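You operate a simulated robot arm through the tools that you are given. There is no shell and no other tool.

Carry out the task below with a simulated two-armed robot. There is one attempt and no reset: what you move stays moved.

TASK
Put one of the short grey pipes from the top of the small blue bench on top of the low white reducer with a yellow band over a blue band. Put the red chock on the top of the blue check bench. Put one of the grey couplers from the top of the grey ring bench on top of the roll of green tape there. Fetch the grey ring and set it on the top of the small blue bench. Fetch the black chock from the top of the grey ring bench and set it on the orange filter with dark pleats. Put the folded grey cloth from the top of the grey ring bench on the top of the blue check bench. Take the folded yellow cloth on the top of the grey ring bench and put it away on the right end of the long grey bench. Open the left drawer of the grey ring bench, take the white thin pipe and leave it in the inside the left drawer of the grey ring bench, then shut the drawer. Take the green cap on the top of the grey ring bench and put it away on the low shelf of the side stand. Put the red tag on the top of the grey ring bench away on the inside of the wide grey tag tray. Turn the grey dial to 2. Push the lid of the green check bin shut. Do these in any order. Set down upright: short grey pipe, grey coupler.

Only the result counts: the job must be done as asked and must still hold three seconds after the hand-in. Knocking over, shifting, dropping, spilling or breaking anything else fails it. A push-on lid holds only when it is set on centred and level and pressed home; a screw cap is set on level and turned clockwise until tight. Flat cloth is picked up by pressing the open fingertips on it (5 to 10 N) and closing them slowly along it; thin cloth reads only 2 to 8 mm in the jaws.

THE ROBOT
Two 7-joint arms with two-finger parallel grippers on one trunk, on a base that drives. Base frame: it is fixed to the floor where the robot stands at the start and does not move with it; the origin is under the middle of the robot, x ahead of it, y to its left, z up. Readings come in mm, rad, newtons and seconds.
The left shoulder is at the start at [-82, 119, 851], the right one opposite. With the tool pointing down near the work surface each hand reaches from about 100 to 580 mm from the robot's upright axis, wherever it stands, measured 20 degrees to its own side. Places, roughly: black chock (8x5x4 cm) [-1700, 2200, 800]; folded grey cloth (12x8x3 cm) [-1500, 2200, 800]; folded yellow cloth (12x8x3 cm) [-1300, 2200, 800]; green cap (5x5x3 cm) [-1400, 1900, 800]; grey coupler (5x5x5 cm) [-2200, 2300, 800]; grey coupler (5x5x8 cm) [-2500, 2500, 800]; grey dial [-1200, 3900, 900]; grey ring (5x5x2 cm) [-2000, 1900, 800]; inside of the wide grey tag tray (32x12 cm) [-4240, 4860, 800]; inside the left drawer of the grey ring bench [-2100, 2100, 700]; left drawer of the grey ring bench [-2100, 2000, 700]; lid of the green check bin [-3400, 4600, 1000]; low shelf of the side stand [200, 8400, 400]; low white reducer with a yellow ba (7x8x8 cm) [-2800, 2100, 800]; orange filter with dark pleats (17x14x2 cm) [-1900, 2300, 800]; red chock (8x5x4 cm) [-2500, 2200, 800]; red tag (8x5x2 cm) [-1200, 2300, 800]; right end of the long grey bench (24x42 cm) [10040, 1200, 800]; roll of green tape (9x9x5 cm) [-2300, 2400, 800]; short grey pipe (6x6x8 cm) [-2900, 2500, 800]; top of the blue check bench [-2600, 4400, 800]; top of the small blue bench [-3200, 2300, 800]; white thin pipe (12x4x4 cm) [-1300, 1800, 800]. Payload 3.43 kg a hand.
The tool frame of a hand sits at the grasp point between the pads (the TCP): z along the fingers, y along the line on which they close. The tips reach 30 mm beyond it. The gripper opens to 94 mm. The fingers are 28 mm wide and 10 mm thick; the gripper's body (50 by 96 mm) begins 55 mm behind the TCP.
Orientation is that of the tool frame in the base frame, as [roll, pitch, yaw] about the fixed x, y, z axes, in that order (R = Rz(yaw) Ry(pitch) Rx(roll)). With the fingers straight down and closing along the base's y, the tool's x points along the base's -x, its y along +y and its z along -z.

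THE INTERFACE
- The arms move only by the tool drive_tool. It takes "left_rows", "right_rows" or both (then of equal length, played together; a hand with none holds still); each is a list of rows, each a list of 7 numbers: the turn, a rotation vector about the base's x, y, z in rad, then the shift along the base's x, y, z in cm, then the gripper command, from -1 (fully open) to 1 (shut), values between in proportion. In form: [[wx, wy, wz, tx, ty, tz, claw], ...]. A call has 1 to 20 rows; each row is the pose to reach, as a shift and turn from the pose commanded when the call began. A row lasts 0.2 s, in which the tool goes at most 50 mm and 0.15 rad; a call with a longer step from one row to the next is refused whole, and so is a gripper value outside its range. Where a pose cannot be reached the arm comes as near as it can. A force on the tool above 40 N (or 10 N above the force at the start of the call, whichever is more), or a blocked arm, ends the call early, and 0.2 s more pass. Each finger travels about 153 mm/s and halts on what it meets, pressing with about 37 N; the grip force reading is that of the motor and also rises with nothing between the fingers. The clock runs only during rows and for 0.2 s after the last one: add rows that repeat a pose to give the fingers time. It gives the time, the measured TCP pose, the force on the tool (base axes), the opening and the grip force at its end, in the units of the frame above (readings bear some noise), with the torque about the TCP (base axes, N m) and any sound that the robot's microphone picked up.
- Cameras (640 x 400 px; columns grow to the right, rows downward): "scene" is now at [36.1, -16.1, 1567.8]; the picture's right is [-0.19, -0.98, 0.00], its down [-0.68, 0.13, -0.72] and it looks along [0.71, -0.14, -0.69] (base axes); focal length 250 px, centre (320, 200). "left" rides on the left gripper at [76, -14, -102] in its tool frame; the picture's right is [0.18, 0.98, 0.00], its down [-0.75, 0.14, -0.64] and it looks along [-0.63, 0.12, 0.77] (tool axes); focal length 243 px, centre (320, 200). "right" rides on the right gripper at [76, 14, -102] in its tool frame; the picture's right is [-0.18, 0.98, 0.00], its down [-0.75, -0.14, -0.64] and it looks along [-0.63, -0.12, 0.77] (tool axes); focal length 243 px, centre (320, 200). There is no depth. A picture from a camera that has moved, and an enlarged one, comes with that camera's place and axes in the base frame and with its lens.
- capture(camera): a new picture of that camera. It takes no simulated time.
- move_column(by): slides the trunk up (or, below 0, down) by that many mm; the arms and the scene camera ride with it, the base frame stays. It gives what a move gives, with no picture.
- roll_base(legs): drives the robot by 1 to 6 legs, each [ahead, left, turn to the left] in mm, mm and rad, along the robot's own axes; the way and the turn of a leg run together, so that a leg with both is an arc; at most 1500 mm and 3.142 rad a leg. The arms and the cameras ride along, it lands a little off, and it stops where it bumps. It gives what a move gives.
- pan_tilt(pan, tilt): turns the head with the scene camera to pan (to the left, within 2.496 rad either way) and tilt (down, from -0.506 to 1.204), counted from straight ahead of the robot. It gives what a move gives.
- close_up(camera, box): a new picture of the part [left, top, right, bottom] of that camera's present view, enlarged. It takes no simulated time.
- sign_off(): hands the job in; it is judged then, once.

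Places have to be worked out from the pictures, the camera data and where the tool is seen. Open the grippers and draw the arms clear of the work before you hand the job in, unless the task says otherwise.

The tools are called after "Call:" as name(argument=value, ...) on one line, values as JSON. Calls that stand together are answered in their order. drive_tool: Moves the arms, as the interface text tells. Its arguments: {"type":"object","properties":{"left_rows":{"type":"array"},"right_rows":{"type":"array"}},"required":[]} The other tools are called the same way: move_column (by) slides the trunk up or down; roll_base (legs) drives the base; pan_tilt (pan, tilt) turns the head that bears the scene camera; capture (camera) takes a picture; close_up (camera, box) takes an enlarged picture of a part of a camera's view; sign_off () hands the job in.

At the start:

```text
time_s: 0.0
left_tcp_pos: [338.6, 131.3, 1118.5]
left_tcp_rot: [3.141, -0.002, -3.141]
left_ft_force: [-0.6, -0.1, -0.2]
left_ft_torque: [-0.03, 0.0, -0.03]
left_width: 94.0
left_finger_force: 0.1
right_tcp_pos: [269.3, -124.9, 1120.6]
right_tcp_rot: [-3.14, 0.0, 3.141]
right_ft_force: [-0.4, 0.5, 0.3]
right_ft_torque: [-0.01, -0.02, 0.01]
right_width: 93.8
right_finger_force: 0.1
trunk travel left (down, up): [-275.0, 60.0]
robot x, y, heading: [1.1, -0.0, -0.002]
head pan, tilt: [-0.192, 0.764]
```

scene: 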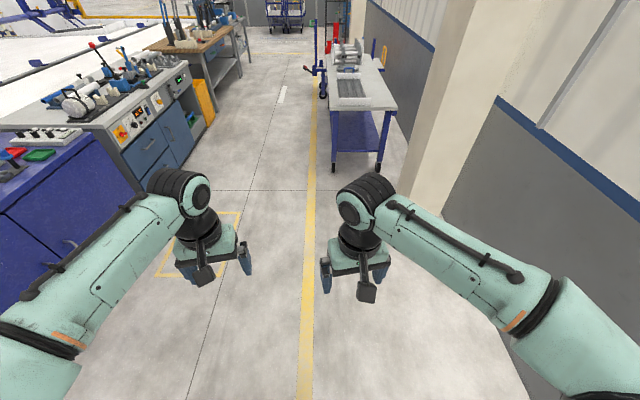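
right: 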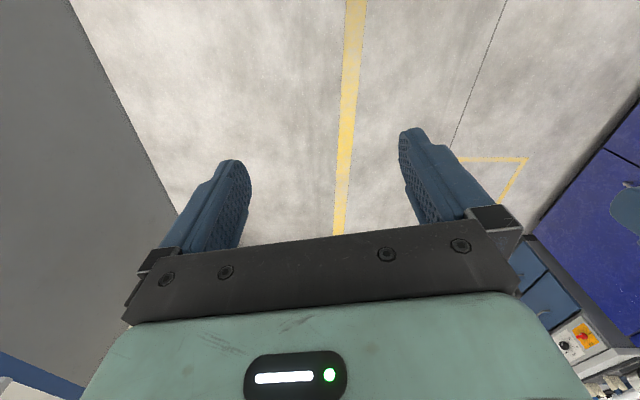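
left: 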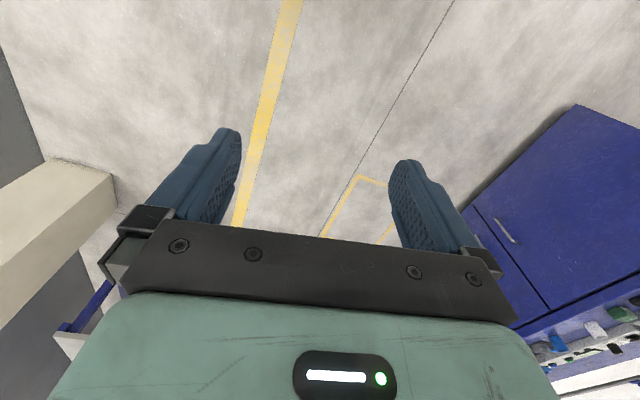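

I start by looking round: the benches lie to the left and behind, so I turn the head to the left.

Call:
pan_tilt(pan=1.6, tilt=0.5)

Call:
capture(camera="scene")

Call:
pan_tilt(pan=2.4, tilt=0.4)

Call:
capture(camera="scene")

```text
time_s: 1.8
left_tcp_pos: [340.2, 130.2, 1118.4]
left_tcp_rot: [-3.141, 0.0, -3.141]
left_ft_force: [1.1, 0.5, 0.7]
left_ft_torque: [-0.02, 0.0, -0.02]
left_width: 93.7
left_finger_force: 0.1
right_tcp_pos: [269.8, -125.8, 1120.8]
right_tcp_rot: [3.141, 0.0, 3.141]
right_ft_force: [1.1, 0.1, 0.1]
right_ft_torque: [0.0, 0.0, 0.0]
right_width: 94.1
right_finger_force: 0.0
trunk travel left (down, up): [-275.0, 60.0]
robot x, y, heading: [0.7, -0.2, -0.002]
head pan, tilt: [1.6, 0.499]
```

```text
taken
camera scene: at [-47.3, 90.5, 1590.8], right [1.0, 0.03, 0.0], down [0.01, -0.48, -0.88], along [-0.03, 0.88, -0.48], focal length 250 px, centre (320, 200)
```

scene: 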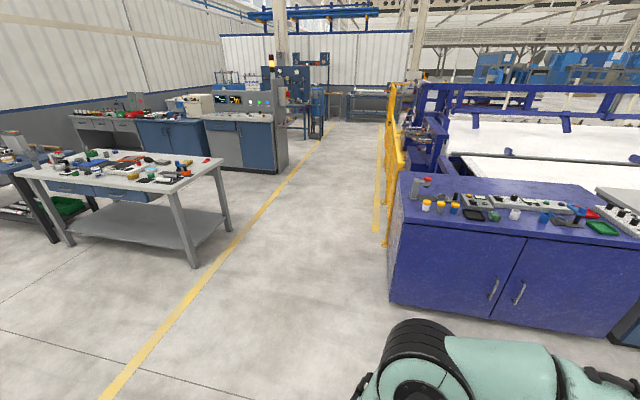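

```text
time_s: 2.9
left_tcp_pos: [339.0, 131.5, 1118.5]
left_tcp_rot: [-3.141, 0.001, 3.141]
left_ft_force: [-0.6, 0.4, -0.2]
left_ft_torque: [0.06, 0.02, 0.03]
left_width: 94.1
left_finger_force: 0.1
right_tcp_pos: [268.7, -125.2, 1119.6]
right_tcp_rot: [-3.14, 0.0, -3.14]
right_ft_force: [-0.1, -0.1, -0.4]
right_ft_torque: [0.02, -0.02, -0.01]
right_width: 93.8
right_finger_force: 0.1
trunk travel left (down, up): [-275.0, 60.0]
robot x, y, heading: [-2.0, -0.8, 0.002]
head pan, tilt: [2.4, 0.4]
```

```text
taken
camera scene: at [-112.9, 62.3, 1600.0], right [0.68, 0.74, 0.0], down [0.29, -0.26, -0.92], along [-0.68, 0.62, -0.39], focal length 250 px, centre (320, 200)
```

scene: 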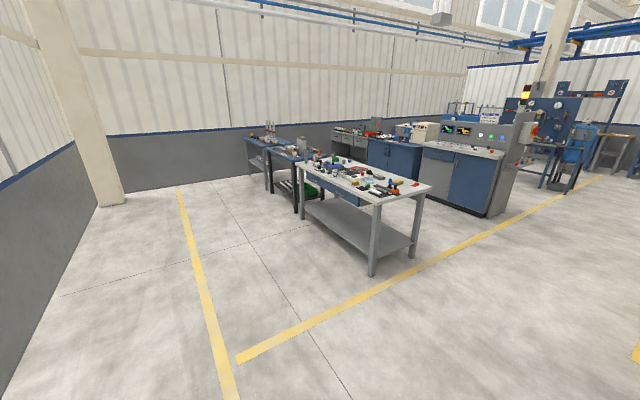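

The grey ring bench stands at about x −2700 to −1100, y 1750 to 2500, with its front facing −y. I turn to face +y and drive to in front of its right part, staying well short, then look.

Call:
roll_base(legs=[[0, 0, 1.571], [0, 1400, 0], [800, 0, 0]])

Call:
pan_tilt(pan=0.0, tilt=0.5)

Call:
capture(camera="scene")

Call:
pan_tilt(pan=0.6, tilt=0.5)

Call:
capture(camera="scene")

```text
time_s: 23.1
left_tcp_pos: [-1517.4, 1181.7, 1117.9]
left_tcp_rot: [-3.141, -0.001, -1.591]
left_ft_force: [0.4, -0.2, -0.4]
left_ft_torque: [-0.01, -0.01, -0.03]
left_width: 94.0
left_finger_force: 0.0
right_tcp_pos: [-1261.4, 1106.3, 1119.9]
right_tcp_rot: [-3.139, 0.001, -1.593]
right_ft_force: [-1.2, -0.3, 0.0]
right_ft_torque: [0.01, 0.02, 0.02]
right_width: 94.0
right_finger_force: 0.0
trunk travel left (down, up): [-275.0, 60.0]
robot x, y, heading: [-1396.1, 839.0, 1.556]
head pan, tilt: [2.4, 0.4]
```

```text
time_s: 25.3
left_tcp_pos: [-1516.2, 1181.2, 1118.5]
left_tcp_rot: [-3.141, 0.0, -1.591]
left_ft_force: [-0.3, 0.3, 0.6]
left_ft_torque: [0.02, -0.02, 0.0]
left_width: 93.8
left_finger_force: 0.1
right_tcp_pos: [-1261.5, 1106.2, 1119.5]
right_tcp_rot: [-3.14, 0.001, -1.592]
right_ft_force: [0.3, 0.1, -0.8]
right_ft_torque: [0.0, -0.01, 0.02]
right_width: 94.1
right_finger_force: 0.1
trunk travel left (down, up): [-275.0, 60.0]
robot x, y, heading: [-1393.6, 837.1, 1.552]
head pan, tilt: [0.0, 0.499]
```

```text
taken
camera scene: at [-1392.5, 886.2, 1590.8], right [1.0, -0.02, 0.0], down [-0.01, -0.48, -0.88], along [0.02, 0.88, -0.48], focal length 250 px, centre (320, 200)
```

scene: 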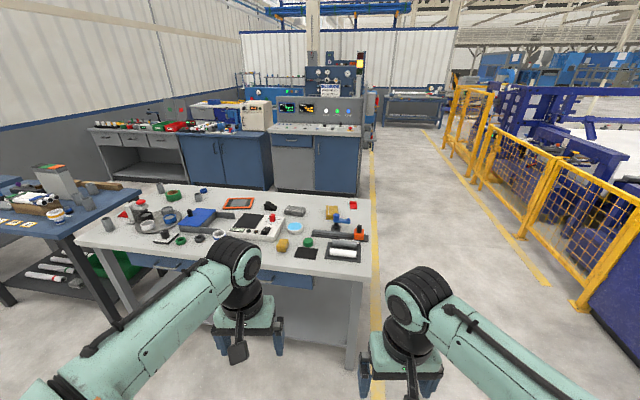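

```text
time_s: 26.3
left_tcp_pos: [-1517.7, 1180.8, 1118.6]
left_tcp_rot: [-3.141, -0.001, -1.591]
left_ft_force: [-1.1, 0.4, 0.0]
left_ft_torque: [0.02, 0.0, -0.01]
left_width: 94.1
left_finger_force: 0.0
right_tcp_pos: [-1261.6, 1106.1, 1120.7]
right_tcp_rot: [3.141, 0.0, -1.592]
right_ft_force: [-0.2, 0.2, 0.3]
right_ft_torque: [0.0, 0.02, 0.04]
right_width: 94.0
right_finger_force: 0.0
trunk travel left (down, up): [-275.0, 60.0]
robot x, y, heading: [-1392.6, 843.1, 1.553]
head pan, tilt: [0.6, 0.499]
```

```text
taken
camera scene: at [-1444.1, 871.4, 1590.8], right [0.84, 0.55, 0.0], down [0.26, -0.4, -0.88], along [-0.48, 0.73, -0.48], focal length 250 px, centre (320, 200)
```

scene: 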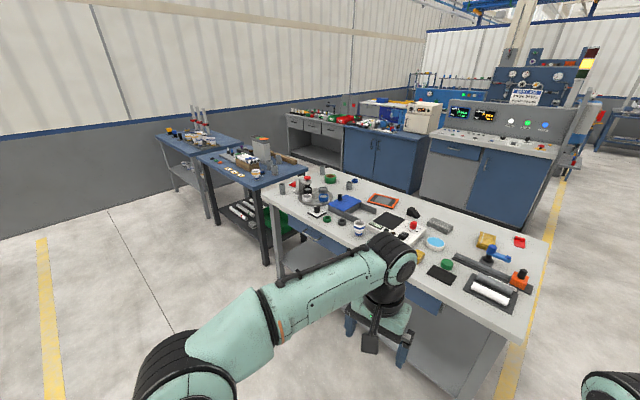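

Most of the bench is visible here; I zoom in on its parts.

Call:
close_up(camera="scene", box=[260, 160, 420, 260])

Call:
close_up(camera="scene", box=[400, 200, 560, 320])

Call:
close_up(camera="scene", box=[150, 100, 320, 220])

Call:
close_up(camera="scene", box=[280, 85, 560, 185])

```text
4.00 times, centred on (340, 210) of scene
camera zoom: at [-1444.1, 871.4, 1590.8], right [0.84, 0.55, 0.0], down [0.26, -0.4, -0.88], along [-0.48, 0.73, -0.48], focal length 1001 px, centre (240, 160)
```

zoom: 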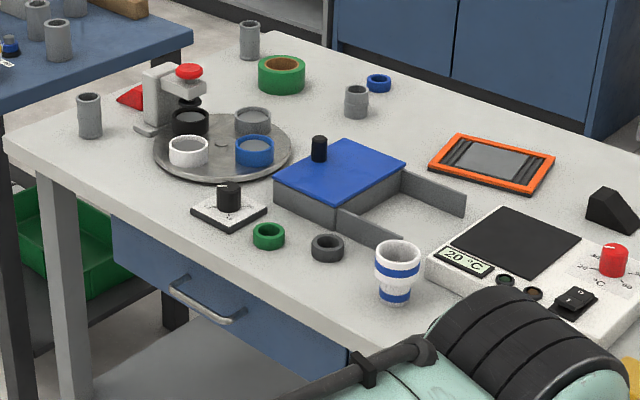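

```text
3.33 times, centred on (480, 260) of scene
camera zoom: at [-1444.1, 871.4, 1590.8], right [0.84, 0.55, 0.0], down [0.26, -0.4, -0.88], along [-0.48, 0.73, -0.48], focal length 834 px, centre (-213, 0)
```

zoom: 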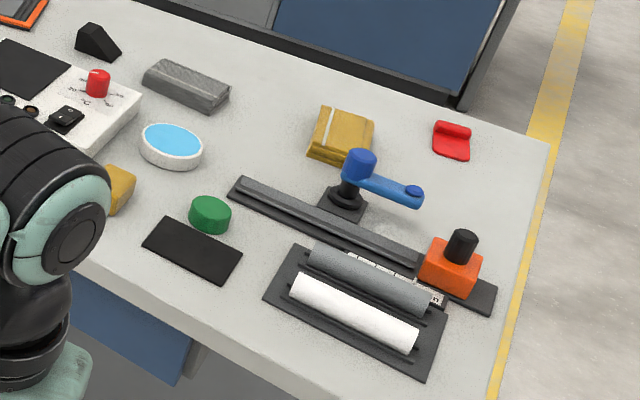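

```text
3.33 times, centred on (235, 160) of scene
camera zoom: at [-1444.1, 871.4, 1590.8], right [0.84, 0.55, 0.0], down [0.26, -0.4, -0.88], along [-0.48, 0.73, -0.48], focal length 834 px, centre (603, 333)
```

zoom: 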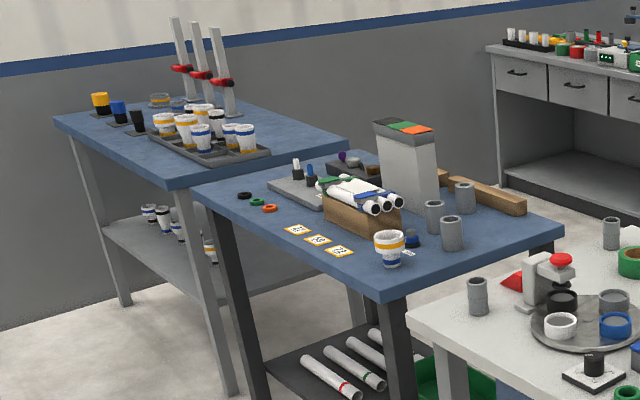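

```text
2.29 times, centred on (420, 135) of scene
camera zoom: at [-1444.1, 871.4, 1590.8], right [0.84, 0.55, 0.0], down [0.26, -0.4, -0.88], along [-0.48, 0.73, -0.48], focal length 572 px, centre (91, 349)
```

zoom: 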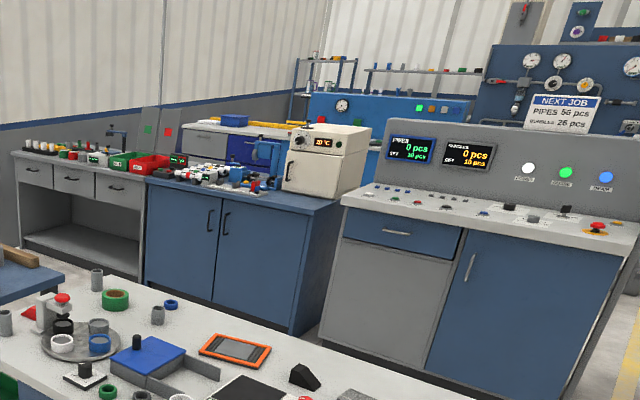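

The layout is clear: the grey bench is turned by roughly −0.14 rad. Now I look steeply down to judge how far the robot's own base extends.

Call:
pan_tilt(pan=0.0, tilt=1.2)

Call:
capture(camera="scene")

Call:
capture(camera="left")

Call:
capture(camera="right")

```text
time_s: 27.4
left_tcp_pos: [-1516.6, 1181.2, 1118.4]
left_tcp_rot: [3.141, 0.001, -1.592]
left_ft_force: [0.4, -0.5, 0.0]
left_ft_torque: [0.04, 0.01, 0.0]
left_width: 93.8
left_finger_force: 0.1
right_tcp_pos: [-1259.7, 1107.5, 1119.6]
right_tcp_rot: [-3.142, 0.001, -1.592]
right_ft_force: [0.3, -0.5, -0.4]
right_ft_torque: [0.02, -0.01, -0.02]
right_width: 93.9
right_finger_force: 0.1
trunk travel left (down, up): [-275.0, 60.0]
robot x, y, heading: [-1389.9, 841.0, 1.55]
head pan, tilt: [0.0, 1.201]
```

```text
taken
camera scene: at [-1393.3, 851.2, 1537.2], right [1.0, -0.02, 0.0], down [-0.02, -0.93, -0.36], along [0.01, 0.36, -0.93], focal length 250 px, centre (320, 200)
```

scene: 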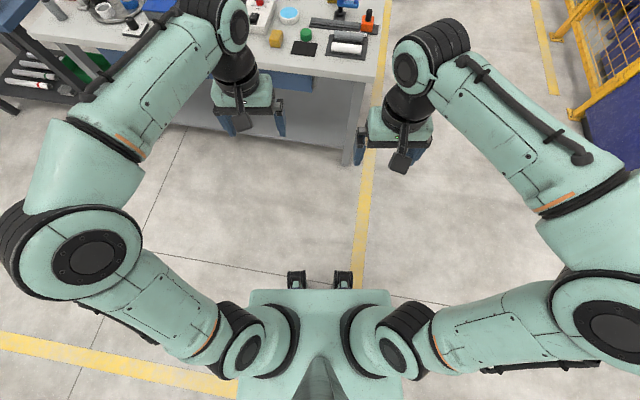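

```text
taken
camera left: at [-1503.5, 1103.5, 1221.7], right [-0.99, -0.16, 0.0], down [-0.13, 0.76, 0.64], along [-0.11, 0.63, -0.77], focal length 243 px, centre (320, 200)
```

left: 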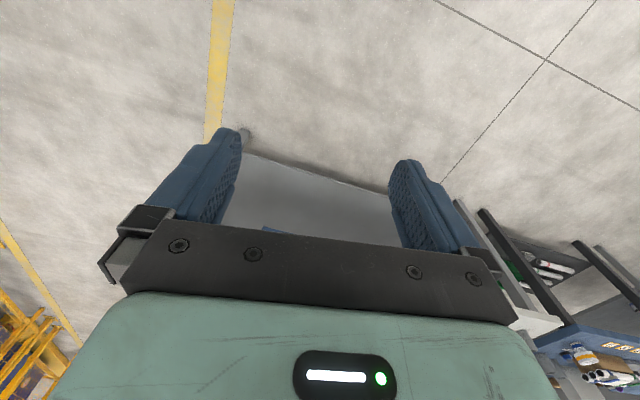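

```text
taken
camera right: at [-1277.8, 1031.3, 1221.4], right [-0.98, 0.2, 0.0], down [0.16, 0.75, 0.64], along [0.13, 0.63, -0.77], focal length 243 px, centre (320, 200)
```

right: 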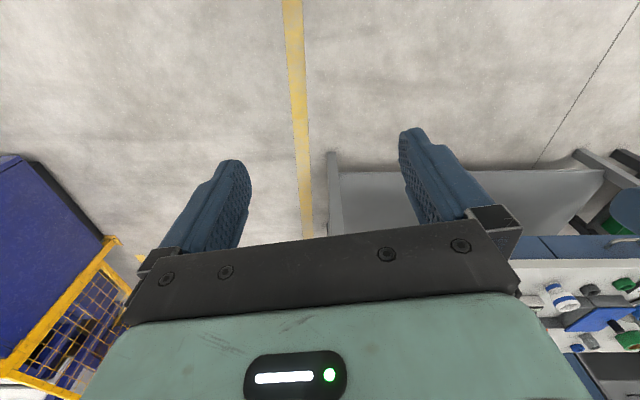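

The base front reaches roughly 170 mm ahead of the axis, so I can come close to the bench. I align with the bench (heading about 1.42) and come up to where the right hand can get at the white pipe.

Call:
roll_base(legs=[[0, 0, -0.13], [500, 163, 0]])

Call:
capture(camera="scene")

Call:
capture(camera="right")

Call:
capture(camera="left")

```text
time_s: 31.1
left_tcp_pos: [-1552.3, 1724.6, 1117.9]
left_tcp_rot: [-3.141, 0.0, -1.728]
left_ft_force: [-0.3, -0.1, 0.3]
left_ft_torque: [0.01, 0.02, 0.02]
left_width: 94.1
left_finger_force: 0.0
right_tcp_pos: [-1309.2, 1615.3, 1121.3]
right_tcp_rot: [3.141, 0.0, -1.728]
right_ft_force: [0.1, 0.8, 0.3]
right_ft_torque: [0.01, 0.0, -0.01]
right_width: 93.9
right_finger_force: 0.0
trunk travel left (down, up): [-275.0, 60.0]
robot x, y, heading: [-1479.5, 1369.7, 1.415]
head pan, tilt: [0.0, 1.201]
```

```text
taken
camera scene: at [-1474.0, 1380.7, 1537.1], right [0.99, -0.15, 0.0], down [-0.14, -0.92, -0.36], along [0.06, 0.36, -0.93], focal length 250 px, centre (320, 200)
```

scene: 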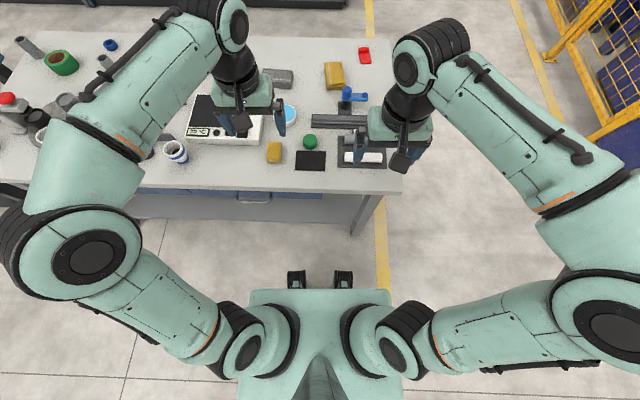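

```text
taken
camera right: at [-1335.6, 1543.6, 1221.4], right [-0.94, 0.33, 0.0], down [0.26, 0.72, 0.64], along [0.21, 0.61, -0.77], focal length 243 px, centre (320, 200)
```

right: 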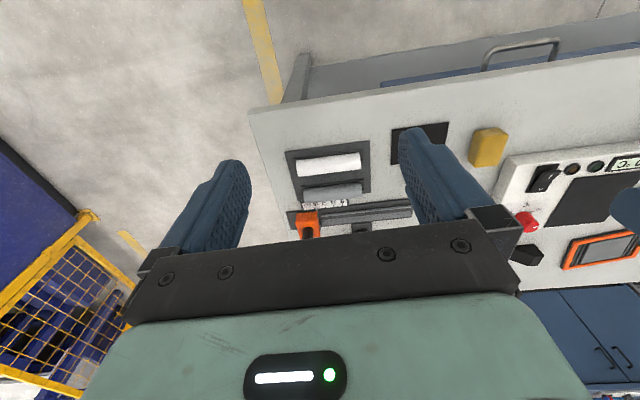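

```text
taken
camera left: at [-1549.2, 1645.7, 1221.6], right [-1.0, -0.03, 0.0], down [-0.02, 0.77, 0.64], along [-0.02, 0.64, -0.77], focal length 243 px, centre (320, 200)
```

left: 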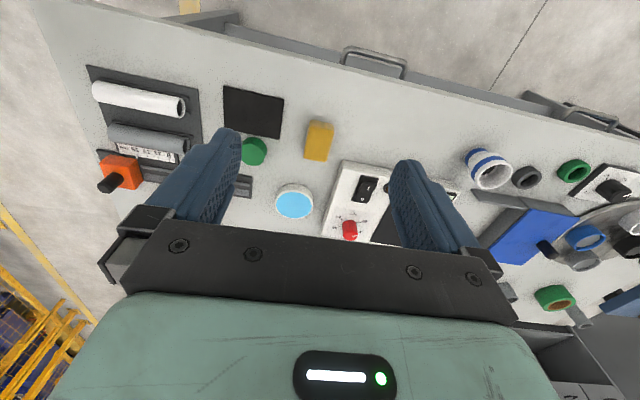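

Triangulating with the two hand cameras gives the white pipe's centre at about (−1273, 1774, 830), its axis at −0.156 rad, and 28 mm of free gap to its grey neighbour. I turn the right hand by 90° so that it closes across the pipe and bring it above it.

Call:
drive_tool(right_rows=[[0, 0, 0.143, 0.3, 1.4, -1, -0.4], [0, 0, 0.286, 0.6, 2.9, -2, -0.4], [0, 0, 0.429, 1, 4.3, -3.5, -0.4], [0, 0, 0.571, 1.3, 5.8, -5, -0.4], [0, 0, 0.714, 1.6, 7.2, -6.5, -0.4], [0, 0, 0.857, 2, 8.7, -8, -0.4], [0, 0, 1.0, 2.3, 10.1, -9.5, -0.4], [0, 0, 1.143, 2.6, 11.6, -11, -0.4], [0, 0, 1.286, 2.9, 13, -12.5, -0.4], [0, 0, 1.429, 3.3, 14.5, -14, -0.4], [0, 0, 1.571, 3.6, 15.9, -15, -0.4], [0, 0, 1.571, 3.6, 15.9, -15, -0.4]])

Call:
capture(camera="right")

Call:
capture(camera="scene")

```text
time_s: 33.7
left_tcp_pos: [-1552.4, 1724.2, 1119.6]
left_tcp_rot: [-3.141, 0.0, -1.726]
left_ft_force: [-0.6, 0.0, 0.9]
left_ft_torque: [-0.02, -0.04, 0.02]
left_width: 94.2
left_finger_force: 0.0
right_tcp_pos: [-1274.4, 1775.2, 967.2]
right_tcp_rot: [3.14, -0.001, -0.153]
right_ft_force: [0.1, -0.5, 0.0]
right_ft_torque: [0.0, 0.02, -0.02]
right_width: 65.8
right_finger_force: 0.1
trunk travel left (down, up): [-275.0, 60.0]
robot x, y, heading: [-1477.9, 1368.5, 1.417]
head pan, tilt: [0.0, 1.201]
```

```text
taken
camera right: at [-1201.7, 1749.9, 1069.7], right [-0.33, -0.94, 0.0], down [-0.72, 0.25, 0.64], along [-0.61, 0.21, -0.77], focal length 243 px, centre (320, 200)
```

right: 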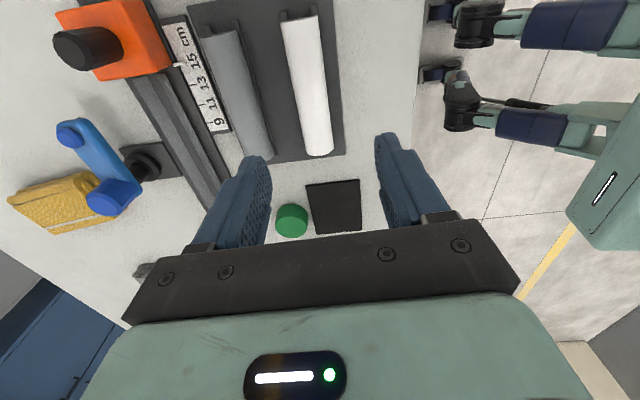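

```text
taken
camera scene: at [-1474.0, 1380.1, 1537.1], right [0.99, -0.15, 0.0], down [-0.14, -0.92, -0.36], along [0.06, 0.36, -0.93], focal length 250 px, centre (320, 200)
```

scene: 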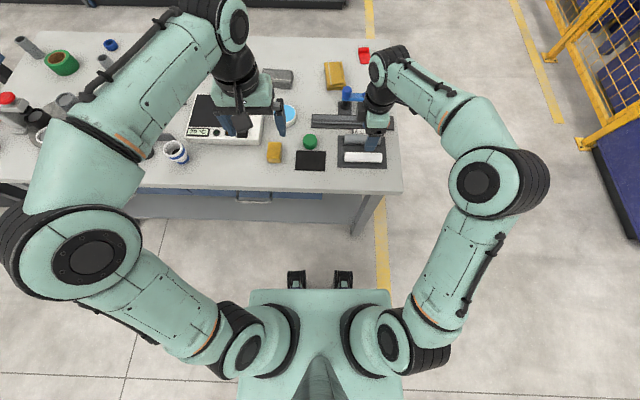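

The pipe's centre comes out at (−1265, 1780) from this view, 6 mm ahead of the tool. I correct, lower to TCP z ≈ 843 and close.

Call:
drive_tool(right_rows=[[0, 0, 0, 0.9, 0.5, -3, -0.4], [0, 0, 0, 0.9, 0.5, -6, -0.4], [0, 0, 0, 0.9, 0.5, -9, -0.4], [0, 0, 0, 0.9, 0.5, -10.5, -0.4], [0, 0, 0, 0.9, 0.5, -11.5, -0.4], [0, 0, 0, 0.9, 0.5, -12.2, -0.4], [0, 0, 0, 0.9, 0.5, -12.2, -0.4]])

Call:
capture(camera="right")

```text
time_s: 35.3
left_tcp_pos: [-1552.3, 1724.2, 1119.8]
left_tcp_rot: [-3.142, -0.001, -1.726]
left_ft_force: [-0.5, -0.2, -1.1]
left_ft_torque: [-0.04, -0.02, 0.04]
left_width: 94.2
left_finger_force: 0.0
right_tcp_pos: [-1261.7, 1779.1, 847.1]
right_tcp_rot: [3.141, 0.002, -0.156]
right_ft_force: [0.2, 0.8, 0.2]
right_ft_torque: [0.01, -0.02, -0.03]
right_width: 65.8
right_finger_force: 0.2
trunk travel left (down, up): [-275.0, 60.0]
robot x, y, heading: [-1473.4, 1369.7, 1.415]
head pan, tilt: [0.0, 1.201]
```

```text
taken
camera right: at [-1189.9, 1754.0, 948.3], right [-0.33, -0.94, 0.0], down [-0.72, 0.26, 0.64], along [-0.61, 0.21, -0.77], focal length 243 px, centre (320, 200)
```

right: 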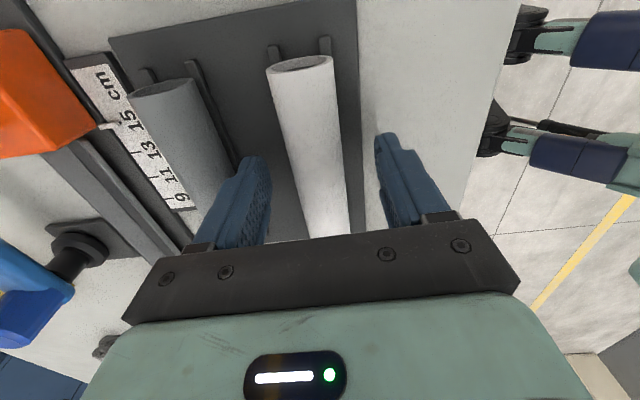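

The fingers straddle the pipe cleanly. I lower 5 mm more and close.

Call:
drive_tool(right_rows=[[0, 0, 0, 0, 0, -0.5, -0.4], [0, 0, 0, 0, 0, -0.5, 0.0], [0, 0, 0, 0, 0, -0.5, 0.4], [0, 0, 0, 0, 0, -0.5, 0.6], [0, 0, 0, 0, 0, -0.5, 0.6], [0, 0, 0, 0, 0, -0.5, 0.6]])

Call:
capture(camera="right")

```text
time_s: 36.7
left_tcp_pos: [-1551.1, 1724.4, 1118.6]
left_tcp_rot: [-3.14, 0.0, -1.727]
left_ft_force: [-0.3, 0.1, -0.2]
left_ft_torque: [0.02, -0.01, 0.02]
left_width: 93.9
left_finger_force: 0.1
right_tcp_pos: [-1263.3, 1780.5, 842.4]
right_tcp_rot: [-3.14, -0.001, -0.155]
right_ft_force: [1.2, 5.3, 6.3]
right_ft_torque: [0.23, 0.28, -1.0]
right_width: 30.1
right_finger_force: 37.2
trunk travel left (down, up): [-275.0, 60.0]
robot x, y, heading: [-1478.7, 1369.4, 1.411]
head pan, tilt: [0.0, 1.201]
```

```text
taken
camera right: at [-1190.2, 1755.3, 944.7], right [-0.33, -0.94, 0.0], down [-0.72, 0.26, 0.64], along [-0.61, 0.22, -0.77], focal length 243 px, centre (320, 200)
```

right: 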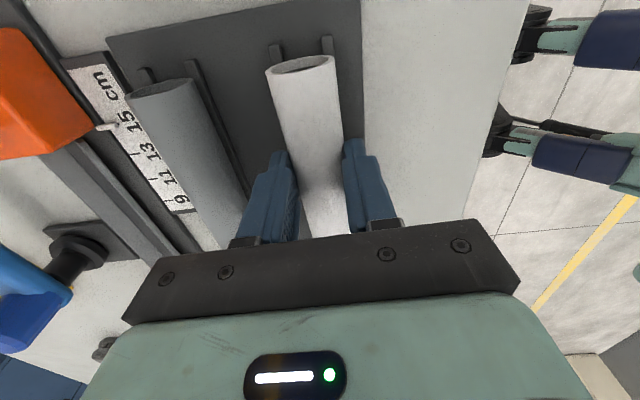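

Gripped at 30 mm. I lift it clear.

Call:
drive_tool(right_rows=[[0, 0, 0, 0, 0, 1, 0.7], [0, 0, 0, 0, 0, 3, 0.7], [0, 0, 0, 0, 0, 7, 0.7], [0, 0, 0, 0, 0, 12, 0.7], [0, 0, 0, -1, -3, 17, 0.7], [0, 0, 0, -2, -6, 22, 0.7], [0, 0, 0, -3, -9, 24, 0.7]])

Call:
capture(camera="right")

```text
refused: row 5 steps farther than a row can; nothing moved
```

```text
taken
camera right: at [-1190.2, 1755.3, 944.7], right [-0.33, -0.94, 0.0], down [-0.72, 0.26, 0.64], along [-0.61, 0.22, -0.77], focal length 243 px, centre (320, 200)
```

right: 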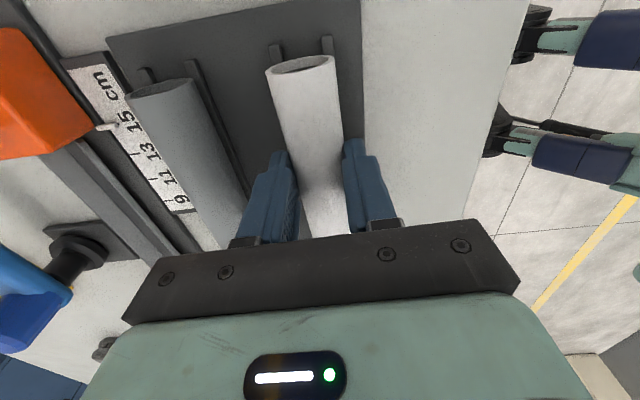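

A step was too long; I repeat the lift with smaller steps.

Call:
drive_tool(right_rows=[[0, 0, 0, 0, 0, 1, 0.7], [0, 0, 0, 0, 0, 3, 0.7], [0, 0, 0, 0, 0, 7, 0.7], [0, 0, 0, 0, 0, 11, 0.7], [0, 0, 0, -1, -2, 15, 0.7], [0, 0, 0, -2, -4, 19, 0.7], [0, 0, 0, -3, -6, 22, 0.7], [0, 0, 0, -4, -9, 23, 0.7], [0, 0, 0, -4, -11, 23, 0.7]])

Call:
capture(camera="right")

Call:
capture(camera="left")

```text
time_s: 38.7
left_tcp_pos: [-1552.2, 1725.2, 1119.2]
left_tcp_rot: [3.141, 0.0, -1.727]
left_ft_force: [0.5, -0.2, -0.8]
left_ft_torque: [0.04, 0.0, -0.02]
left_width: 93.9
left_finger_force: 0.0
right_tcp_pos: [-1301.8, 1671.0, 1071.8]
right_tcp_rot: [-3.141, 0.001, -0.156]
right_ft_force: [-0.8, 0.1, -0.6]
right_ft_torque: [0.01, -0.01, -0.02]
right_width: 14.3
right_finger_force: 0.1
trunk travel left (down, up): [-275.0, 60.0]
robot x, y, heading: [-1474.7, 1370.4, 1.413]
head pan, tilt: [0.0, 1.201]
```

```text
taken
camera right: at [-1228.9, 1646.4, 1173.3], right [-0.33, -0.94, 0.0], down [-0.72, 0.26, 0.64], along [-0.6, 0.21, -0.77], focal length 243 px, centre (320, 200)
```

right: 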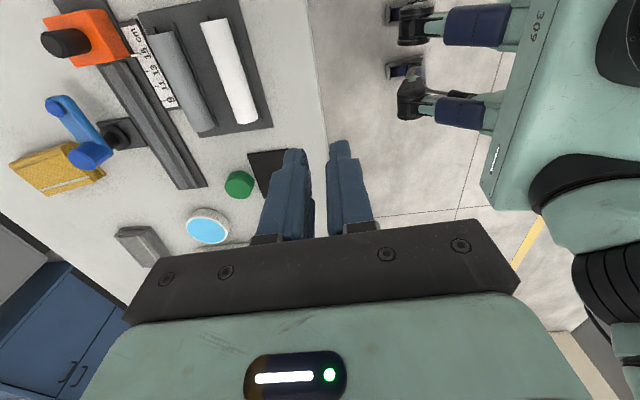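

```text
taken
camera left: at [-1549.1, 1645.3, 1221.8], right [-1.0, -0.03, 0.0], down [-0.02, 0.77, 0.64], along [-0.02, 0.64, -0.77], focal length 243 px, centre (320, 200)
```

left: 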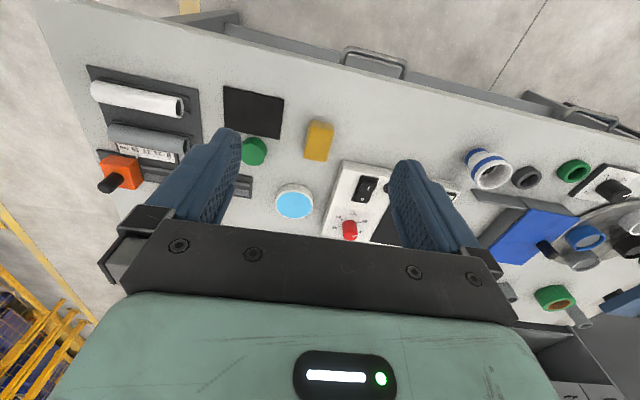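

The grip slipped off: the fingers were too high (pipe centre is nearer z 800). The pipe sits unmoved, so I return, go about 20 mm deeper with care, and grip again.

Call:
drive_tool(right_rows=[[0, 0, 0, 1, 2, 0, -0.4], [0, 0, 0, 2, 5, 0, -0.4], [0, 0, 0, 3, 8, -2, -0.4], [0, 0, 0, 3.9, 11, -5, -0.4], [0, 0, 0, 3.9, 11, -9, -0.4], [0, 0, 0, 3.9, 11, -13, -0.4], [0, 0, 0, 3.9, 11, -17, -0.4], [0, 0, 0, 3.9, 11, -20, -0.4], [0, 0, 0, 3.9, 11, -22, -0.4], [0, 0, 0, 3.9, 11, -23, -0.4], [0, 0, 0, 3.9, 11, -24, -0.4], [0, 0, 0, 3.9, 11, -24.8, -0.4], [0, 0, 0, 3.9, 11, -24.8, -0.4]])

Call:
capture(camera="right")

```text
time_s: 41.4
left_tcp_pos: [-1551.7, 1722.5, 1117.8]
left_tcp_rot: [-3.141, 0.001, -1.727]
left_ft_force: [0.8, 0.8, -0.4]
left_ft_torque: [0.01, 0.0, -0.01]
left_width: 93.9
left_finger_force: 0.0
right_tcp_pos: [-1266.4, 1780.3, 834.3]
right_tcp_rot: [-3.129, 0.001, -0.156]
right_ft_force: [-0.9, -14.3, 18.6]
right_ft_torque: [0.0, -0.17, -0.09]
right_width: 62.6
right_finger_force: 0.1
trunk travel left (down, up): [-275.0, 60.0]
robot x, y, heading: [-1475.0, 1370.4, 1.414]
head pan, tilt: [0.0, 1.201]
stopped in row 13 (right hand): the force on the tool passed its limit at 41 N (the readings are from after the stop); the commanded pose is now the measured one
```

```text
taken
camera right: at [-1193.4, 1755.7, 934.7], right [-0.33, -0.94, -0.01], down [-0.72, 0.25, 0.64], along [-0.6, 0.22, -0.76], focal length 243 px, centre (320, 200)
```

right: 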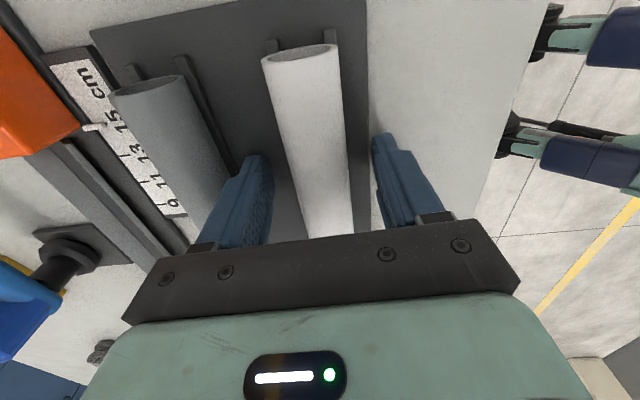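

A finger met the rib of the neighbouring pipe's cradle. The pipe is centred between the fingers, so I rise, narrow the opening to about 52 mm and go down again.

Call:
drive_tool(right_rows=[[0, 0, 0, 0, 0, 2, -0.4], [0, 0, 0, 0, 0, 2, -0.1], [0, 0, 0, 0, 0, 2, -0.1], [0, 0, 0, 0, 0, 0.5, -0.1], [0, 0, 0, 0, 0, -0.3, -0.1], [0, 0, 0, 0, 0, -1.0, -0.1], [0, 0, 0, 0, 0, -1.5, -0.1], [0, 0, 0, 0, 0, -1.5, -0.1]])

Call:
capture(camera="right")

```text
time_s: 42.7
left_tcp_pos: [-1552.8, 1722.7, 1119.7]
left_tcp_rot: [3.141, 0.003, -1.729]
left_ft_force: [-0.3, -1.6, 0.6]
left_ft_torque: [-0.03, 0.0, 0.0]
left_width: 94.0
left_finger_force: 0.0
right_tcp_pos: [-1265.0, 1783.6, 833.6]
right_tcp_rot: [-3.118, 0.002, -0.155]
right_ft_force: [0.3, -7.1, 17.0]
right_ft_torque: [-0.76, -0.11, -0.07]
right_width: 55.3
right_finger_force: 2.9
trunk travel left (down, up): [-275.0, 60.0]
robot x, y, heading: [-1473.5, 1370.4, 1.415]
head pan, tilt: [0.0, 1.201]
stopped in row 6 (right hand): the force on the tool passed its limit at 48 N (the readings are from after the stop); the commanded pose is now the measured one
```

```text
taken
camera right: at [-1192.5, 1756.9, 935.7], right [-0.33, -0.94, -0.02], down [-0.72, 0.24, 0.65], along [-0.6, 0.23, -0.76], focal length 243 px, centre (320, 200)
```

right: 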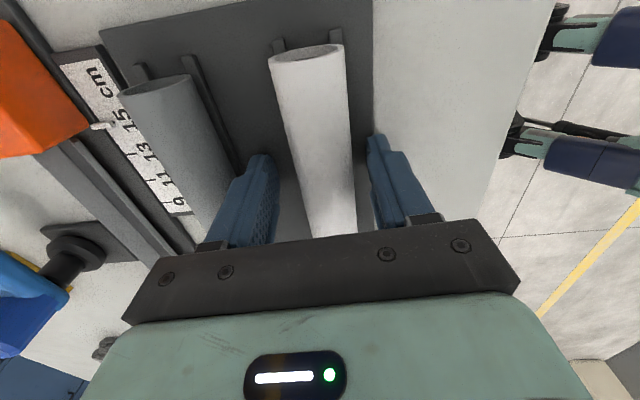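

The tips stop at z ≈ 804 both times, so that is likely the tray's plate (bench top about 800). I rise 3 mm and close here to see what width the fingers find.

Call:
drive_tool(right_rows=[[-0.023, 0, 0, 0, -0.1, 0.5, -0.1], [-0.023, 0, 0, 0, -0.1, 0.5, 0.1], [-0.023, 0, 0, 0, -0.1, 0.5, 0.3], [-0.023, 0, 0, 0, -0.1, 0.5, 0.5], [-0.023, 0, 0, 0, -0.1, 0.5, 0.7], [-0.023, 0, 0, 0, -0.1, 0.5, 0.7]])

Call:
capture(camera="right")

```text
time_s: 44.1
left_tcp_pos: [-1552.8, 1722.0, 1119.0]
left_tcp_rot: [-3.141, 0.001, -1.728]
left_ft_force: [-0.5, -0.2, 1.6]
left_ft_torque: [0.01, -0.02, 0.02]
left_width: 94.0
left_finger_force: 0.0
right_tcp_pos: [-1264.3, 1783.2, 835.8]
right_tcp_rot: [3.138, -0.004, -0.157]
right_ft_force: [-2.5, -16.8, -6.6]
right_ft_torque: [-0.59, -0.23, -1.39]
right_width: 32.7
right_finger_force: 37.4
trunk travel left (down, up): [-275.0, 60.0]
robot x, y, heading: [-1473.4, 1370.1, 1.419]
head pan, tilt: [0.0, 1.201]
```

```text
taken
camera right: at [-1191.8, 1756.9, 937.9], right [-0.34, -0.94, 0.0], down [-0.72, 0.26, 0.64], along [-0.6, 0.21, -0.77], focal length 243 px, centre (320, 200)
```

right: 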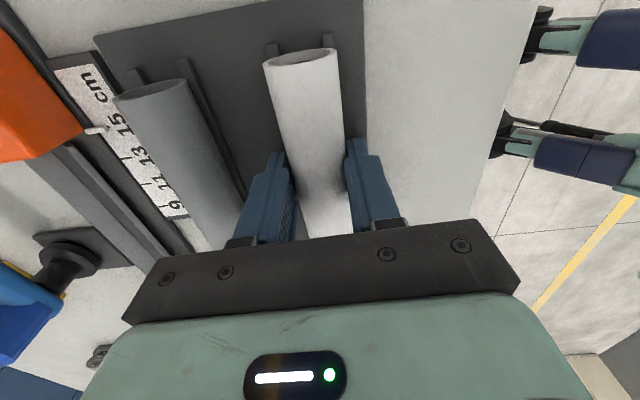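

Deeper by 6 mm the width grew to 32.7 mm, so the tips are now about at the pipe's widest level. I try a slow lift.

Call:
drive_tool(right_rows=[[0, 0, 0, 0, 0, 0, 1], [0, 0, 0, 0, 0, 0.3, 1], [0, 0, 0, 0, 0, 0.7, 1], [0, 0, 0, 0, 0, 1.2, 1], [0, 0, 0, 0, 0, 1.8, 1], [0, 0, 0, 0, 0, 2.5, 1]])

Call:
capture(camera="right")

```text
time_s: 45.5
left_tcp_pos: [-1552.2, 1724.7, 1119.9]
left_tcp_rot: [-3.141, -0.001, -1.726]
left_ft_force: [-0.4, 0.1, 0.2]
left_ft_torque: [-0.02, 0.0, 0.04]
left_width: 94.0
left_finger_force: 0.0
right_tcp_pos: [-1266.6, 1783.9, 863.0]
right_tcp_rot: [-3.142, -0.001, -0.153]
right_ft_force: [0.2, 0.3, 0.1]
right_ft_torque: [0.01, -0.01, -0.02]
right_width: 29.9
right_finger_force: 37.6
trunk travel left (down, up): [-275.0, 60.0]
robot x, y, heading: [-1474.4, 1369.1, 1.414]
head pan, tilt: [0.0, 1.201]
```

```text
taken
camera right: at [-1194.1, 1759.2, 964.1], right [-0.33, -0.94, 0.0], down [-0.72, 0.26, 0.64], along [-0.6, 0.21, -0.77], focal length 243 px, centre (320, 200)
```

right: 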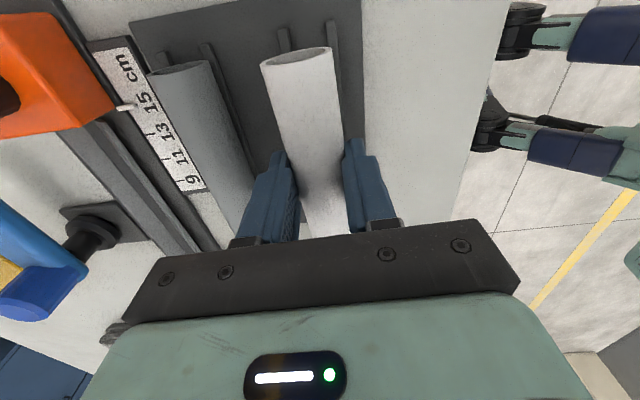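

It is held now (29.9 mm, no load from the tray). I lift on slowly and check again.

Call:
drive_tool(right_rows=[[0, 0, 0, 0, 0, 1, 1], [0, 0, 0, 0, 0, 2, 1], [0, 0, 0, 0, 0, 3.5, 1], [0, 0, 0, 0, 0, 5, 1], [0, 0, 0, 0, 0, 7, 1], [0, 0, 0, 0, 0, 9, 1], [0, 0, 0, 0, 0, 11, 1], [0, 0, 0, 0, -1, 13, 1], [0, 0, 0, -0.3, -2, 15, 1], [0, 0, 0, -1, -4, 17, 1], [0, 0, 0, -2, -6, 18, 1], [0, 0, 0, -3, -8, 19, 1], [0, 0, 0, -4, -10, 19, 1], [0, 0, 0, -4, -12, 19, 1]])

Call:
capture(camera="right")

```text
time_s: 48.5
left_tcp_pos: [-1552.0, 1724.5, 1119.6]
left_tcp_rot: [3.141, 0.0, -1.727]
left_ft_force: [0.2, 0.6, -0.1]
left_ft_torque: [-0.02, 0.01, -0.01]
left_width: 94.1
left_finger_force: 0.1
right_tcp_pos: [-1306.4, 1662.5, 1053.7]
right_tcp_rot: [-3.141, 0.001, -0.156]
right_ft_force: [-0.9, 0.1, -0.5]
right_ft_torque: [0.04, 0.01, -0.01]
right_width: 29.6
right_finger_force: 36.2
trunk travel left (down, up): [-275.0, 60.0]
robot x, y, heading: [-1474.9, 1368.0, 1.415]
head pan, tilt: [0.0, 1.201]
```

```text
taken
camera right: at [-1233.3, 1637.9, 1155.3], right [-0.33, -0.94, 0.0], down [-0.72, 0.26, 0.64], along [-0.6, 0.21, -0.77], focal length 243 px, centre (320, 200)
```

right: 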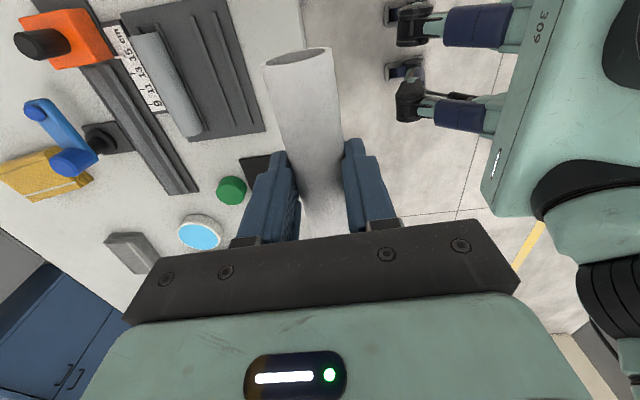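

The pipe is held firmly. Now I drive left along the bench to the left drawer, whose handle I estimate at (−2148, 1830, 690).

Call:
roll_base(legs=[[-169, 0, 0], [0, 606, 0]])

Call:
pan_tilt(pan=0.15, tilt=0.95)

Call:
capture(camera="scene")

Call:
capture(camera="left")

Call:
capture(camera="right")

```text
time_s: 55.2
left_tcp_pos: [-2171.5, 1639.1, 1119.1]
left_tcp_rot: [3.141, 0.0, -1.706]
left_ft_force: [-0.9, 0.2, 0.0]
left_ft_torque: [-0.01, -0.03, -0.03]
left_width: 94.0
left_finger_force: 0.0
right_tcp_pos: [-1922.9, 1584.1, 1053.5]
right_tcp_rot: [-3.141, 0.0, -0.132]
right_ft_force: [0.5, 0.1, 0.2]
right_ft_torque: [0.02, 0.01, -0.01]
right_width: 29.8
right_finger_force: 37.7
trunk travel left (down, up): [-275.0, 60.0]
robot x, y, heading: [-2083.0, 1285.5, 1.438]
head pan, tilt: [0.0, 1.201]
```

```text
time_s: 56.0
left_tcp_pos: [-2170.2, 1637.4, 1119.1]
left_tcp_rot: [-3.141, 0.0, -1.706]
left_ft_force: [-0.6, 0.3, -1.1]
left_ft_torque: [0.0, 0.0, 0.02]
left_width: 93.9
left_finger_force: 0.1
right_tcp_pos: [-1923.1, 1583.5, 1054.6]
right_tcp_rot: [3.14, -0.002, -0.133]
right_ft_force: [0.0, 0.2, -0.1]
right_ft_torque: [0.02, 0.01, 0.01]
right_width: 29.7
right_finger_force: 36.9
trunk travel left (down, up): [-275.0, 60.0]
robot x, y, heading: [-2086.8, 1284.5, 1.436]
head pan, tilt: [0.15, 0.949]
```

```text
taken
camera scene: at [-2093.8, 1313.7, 1553.3], right [1.0, 0.02, 0.0], down [0.01, -0.81, -0.58], along [-0.01, 0.58, -0.81], focal length 250 px, centre (320, 200)
```

scene: 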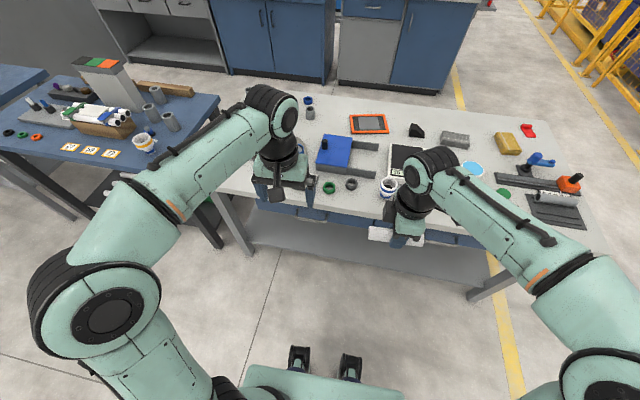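

```text
taken
camera left: at [-2165.9, 1559.8, 1221.7], right [-1.0, -0.05, 0.0], down [-0.04, 0.77, 0.64], along [-0.03, 0.64, -0.77], focal length 243 px, centre (320, 200)
```

left: 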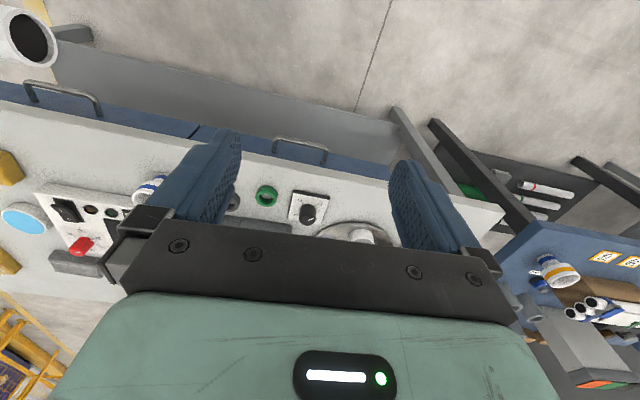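

```text
taken
camera right: at [-1850.3, 1560.0, 1155.1], right [-0.31, -0.95, 0.0], down [-0.73, 0.24, 0.64], along [-0.61, 0.2, -0.77], focal length 243 px, centre (320, 200)
```

right: 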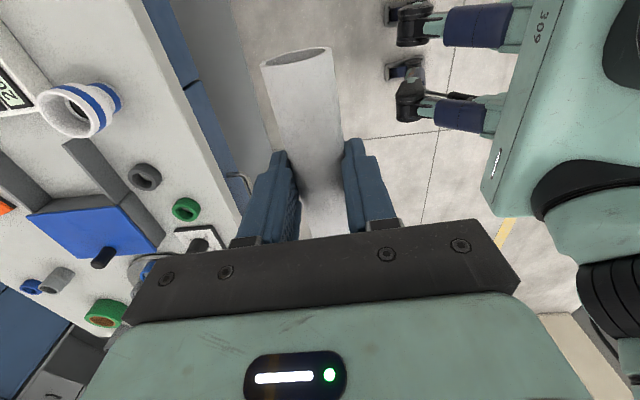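

The heading drifted a little, so I turn back by −0.022 rad to match the bench. Then I swing the left hand to point forward with the fingers closing vertically, lowering it in front of the bench.

Call:
roll_base(legs=[[0, 0, -0.022]])

Call:
drive_tool(left_rows=[[0.0921, 0.0671, -0.0806, 0, -0.5, -1.8, -1], [0.1843, 0.1342, -0.1612, 0, -1, -3.6, -1], [0.2764, 0.2014, -0.2418, 0, -1.6, -5.4, -1], [0.3685, 0.2685, -0.3224, 0, -2.1, -7.2, -1], [0.4607, 0.3356, -0.403, 0, -2.7, -9, -1], [0.5528, 0.4027, -0.4836, 0, -3.2, -10.8, -1], [0.6449, 0.4698, -0.5642, 0, -3.7, -12.6, -1], [0.7371, 0.537, -0.6448, 0, -4.3, -14.4, -1], [0.8292, 0.6041, -0.7254, 0, -4.8, -16.2, -1], [0.9213, 0.6712, -0.806, 0, -5.3, -18, -1], [1.0135, 0.7383, -0.8866, 0, -5.9, -19.8, -1], [1.1056, 0.8054, -0.9672, 0, -6.4, -21.6, -1], [1.1977, 0.8726, -1.0478, 0, -6.9, -23.4, -1], [1.2899, 0.9397, -1.1284, 0, -7.5, -25.2, -1], [1.382, 1.0068, -1.209, 0, -8, -27, -1], [1.382, 1.0068, -1.209, 0, -8, -27, -1]])

Call:
capture(camera="left")

Call:
capture(camera="scene")

```text
time_s: 56.7
left_tcp_pos: [-2162.7, 1640.9, 1118.5]
left_tcp_rot: [-3.141, 0.0, -1.729]
left_ft_force: [-0.3, 0.1, -0.2]
left_ft_torque: [-0.01, 0.01, -0.02]
left_width: 94.1
left_finger_force: 0.1
right_tcp_pos: [-1917.4, 1578.8, 1053.8]
right_tcp_rot: [-3.14, -0.001, -0.156]
right_ft_force: [0.4, 0.2, -0.2]
right_ft_torque: [-0.03, 0.0, 0.0]
right_width: 29.6
right_finger_force: 37.5
trunk travel left (down, up): [-275.0, 60.0]
robot x, y, heading: [-2086.0, 1286.6, 1.421]
head pan, tilt: [0.15, 0.949]
```

```text
time_s: 60.1
left_tcp_pos: [-2146.0, 1587.8, 809.1]
left_tcp_rot: [1.568, 0.0, 2.984]
left_ft_force: [0.3, -0.2, 0.0]
left_ft_torque: [0.0, -0.01, -0.02]
left_width: 94.2
left_finger_force: 0.1
left hand out of reach, approached as far as the arm can: row 9, 10, 11, 12, 13, 14, 15, 16
right_tcp_pos: [-1917.6, 1579.8, 1054.0]
right_tcp_rot: [3.139, -0.004, -0.155]
right_ft_force: [-1.2, 0.1, -0.8]
right_ft_torque: [0.02, -0.01, 0.02]
right_width: 29.8
right_finger_force: 37.0
trunk travel left (down, up): [-275.0, 60.0]
robot x, y, heading: [-2083.9, 1283.4, 1.412]
head pan, tilt: [0.15, 0.949]
```

```text
taken
camera left: at [-2236.1, 1496.7, 795.1], right [-0.18, 0.03, 0.98], down [0.64, -0.75, 0.14], along [0.74, 0.66, 0.12], focal length 243 px, centre (320, 200)
```

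left: 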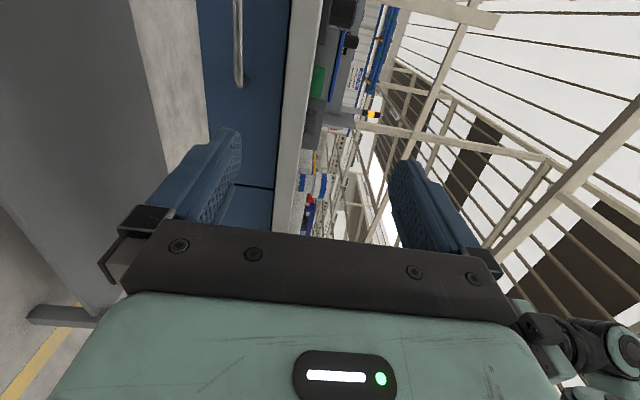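

```text
taken
camera scene: at [-2094.4, 1314.9, 1553.4], right [1.0, -0.01, 0.0], down [0.0, -0.81, -0.58], along [0.0, 0.58, -0.81], focal length 250 px, centre (320, 200)
```

scene: 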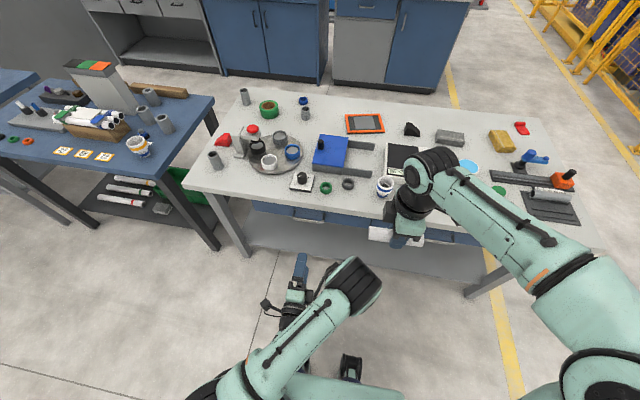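

The hand now points forward. From both views the handle bar's middle is about (−2132, 1829, 704). I bring the left hand down and nearer in steps and look again.

Call:
drive_tool(left_rows=[[0, 0, 0, 0.2, 2, -2, -0.3], [0, 0, 0, 0.4, 4, -4, -0.3], [0, 0, 0, 0.6, 6, -6, -0.3], [0, 0, 0, 0.8, 8, -8, -0.3], [0, 0, 0, 1.0, 9.5, -10, -0.3], [0, 0, 0, 1.2, 11, -12, -0.3], [0, 0, 0, 1.5, 12, -14.5, -0.3], [0, 0, 0, 1.5, 12, -14.5, -0.3]])

Call:
capture(camera="left")

```text
time_s: 61.9
left_tcp_pos: [-2130.2, 1705.2, 667.4]
left_tcp_rot: [1.572, 0.0, 2.988]
left_ft_force: [-0.2, 0.2, -0.4]
left_ft_torque: [-0.01, -0.02, 0.03]
left_width: 61.0
left_finger_force: 0.1
right_tcp_pos: [-1917.5, 1578.7, 1053.2]
right_tcp_rot: [-3.141, -0.002, -0.156]
right_ft_force: [-0.2, -0.2, -1.3]
right_ft_torque: [0.0, 0.01, 0.02]
right_width: 29.7
right_finger_force: 37.5
trunk travel left (down, up): [-275.0, 60.0]
robot x, y, heading: [-2083.7, 1286.5, 1.416]
head pan, tilt: [0.15, 0.949]
```

```text
taken
camera left: at [-2220.2, 1614.5, 653.7], right [-0.18, 0.03, 0.98], down [0.64, -0.75, 0.14], along [0.74, 0.66, 0.12], focal length 243 px, centre (320, 200)
```

left: 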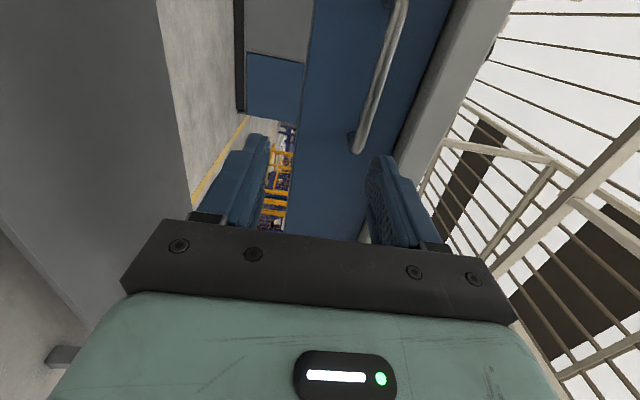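

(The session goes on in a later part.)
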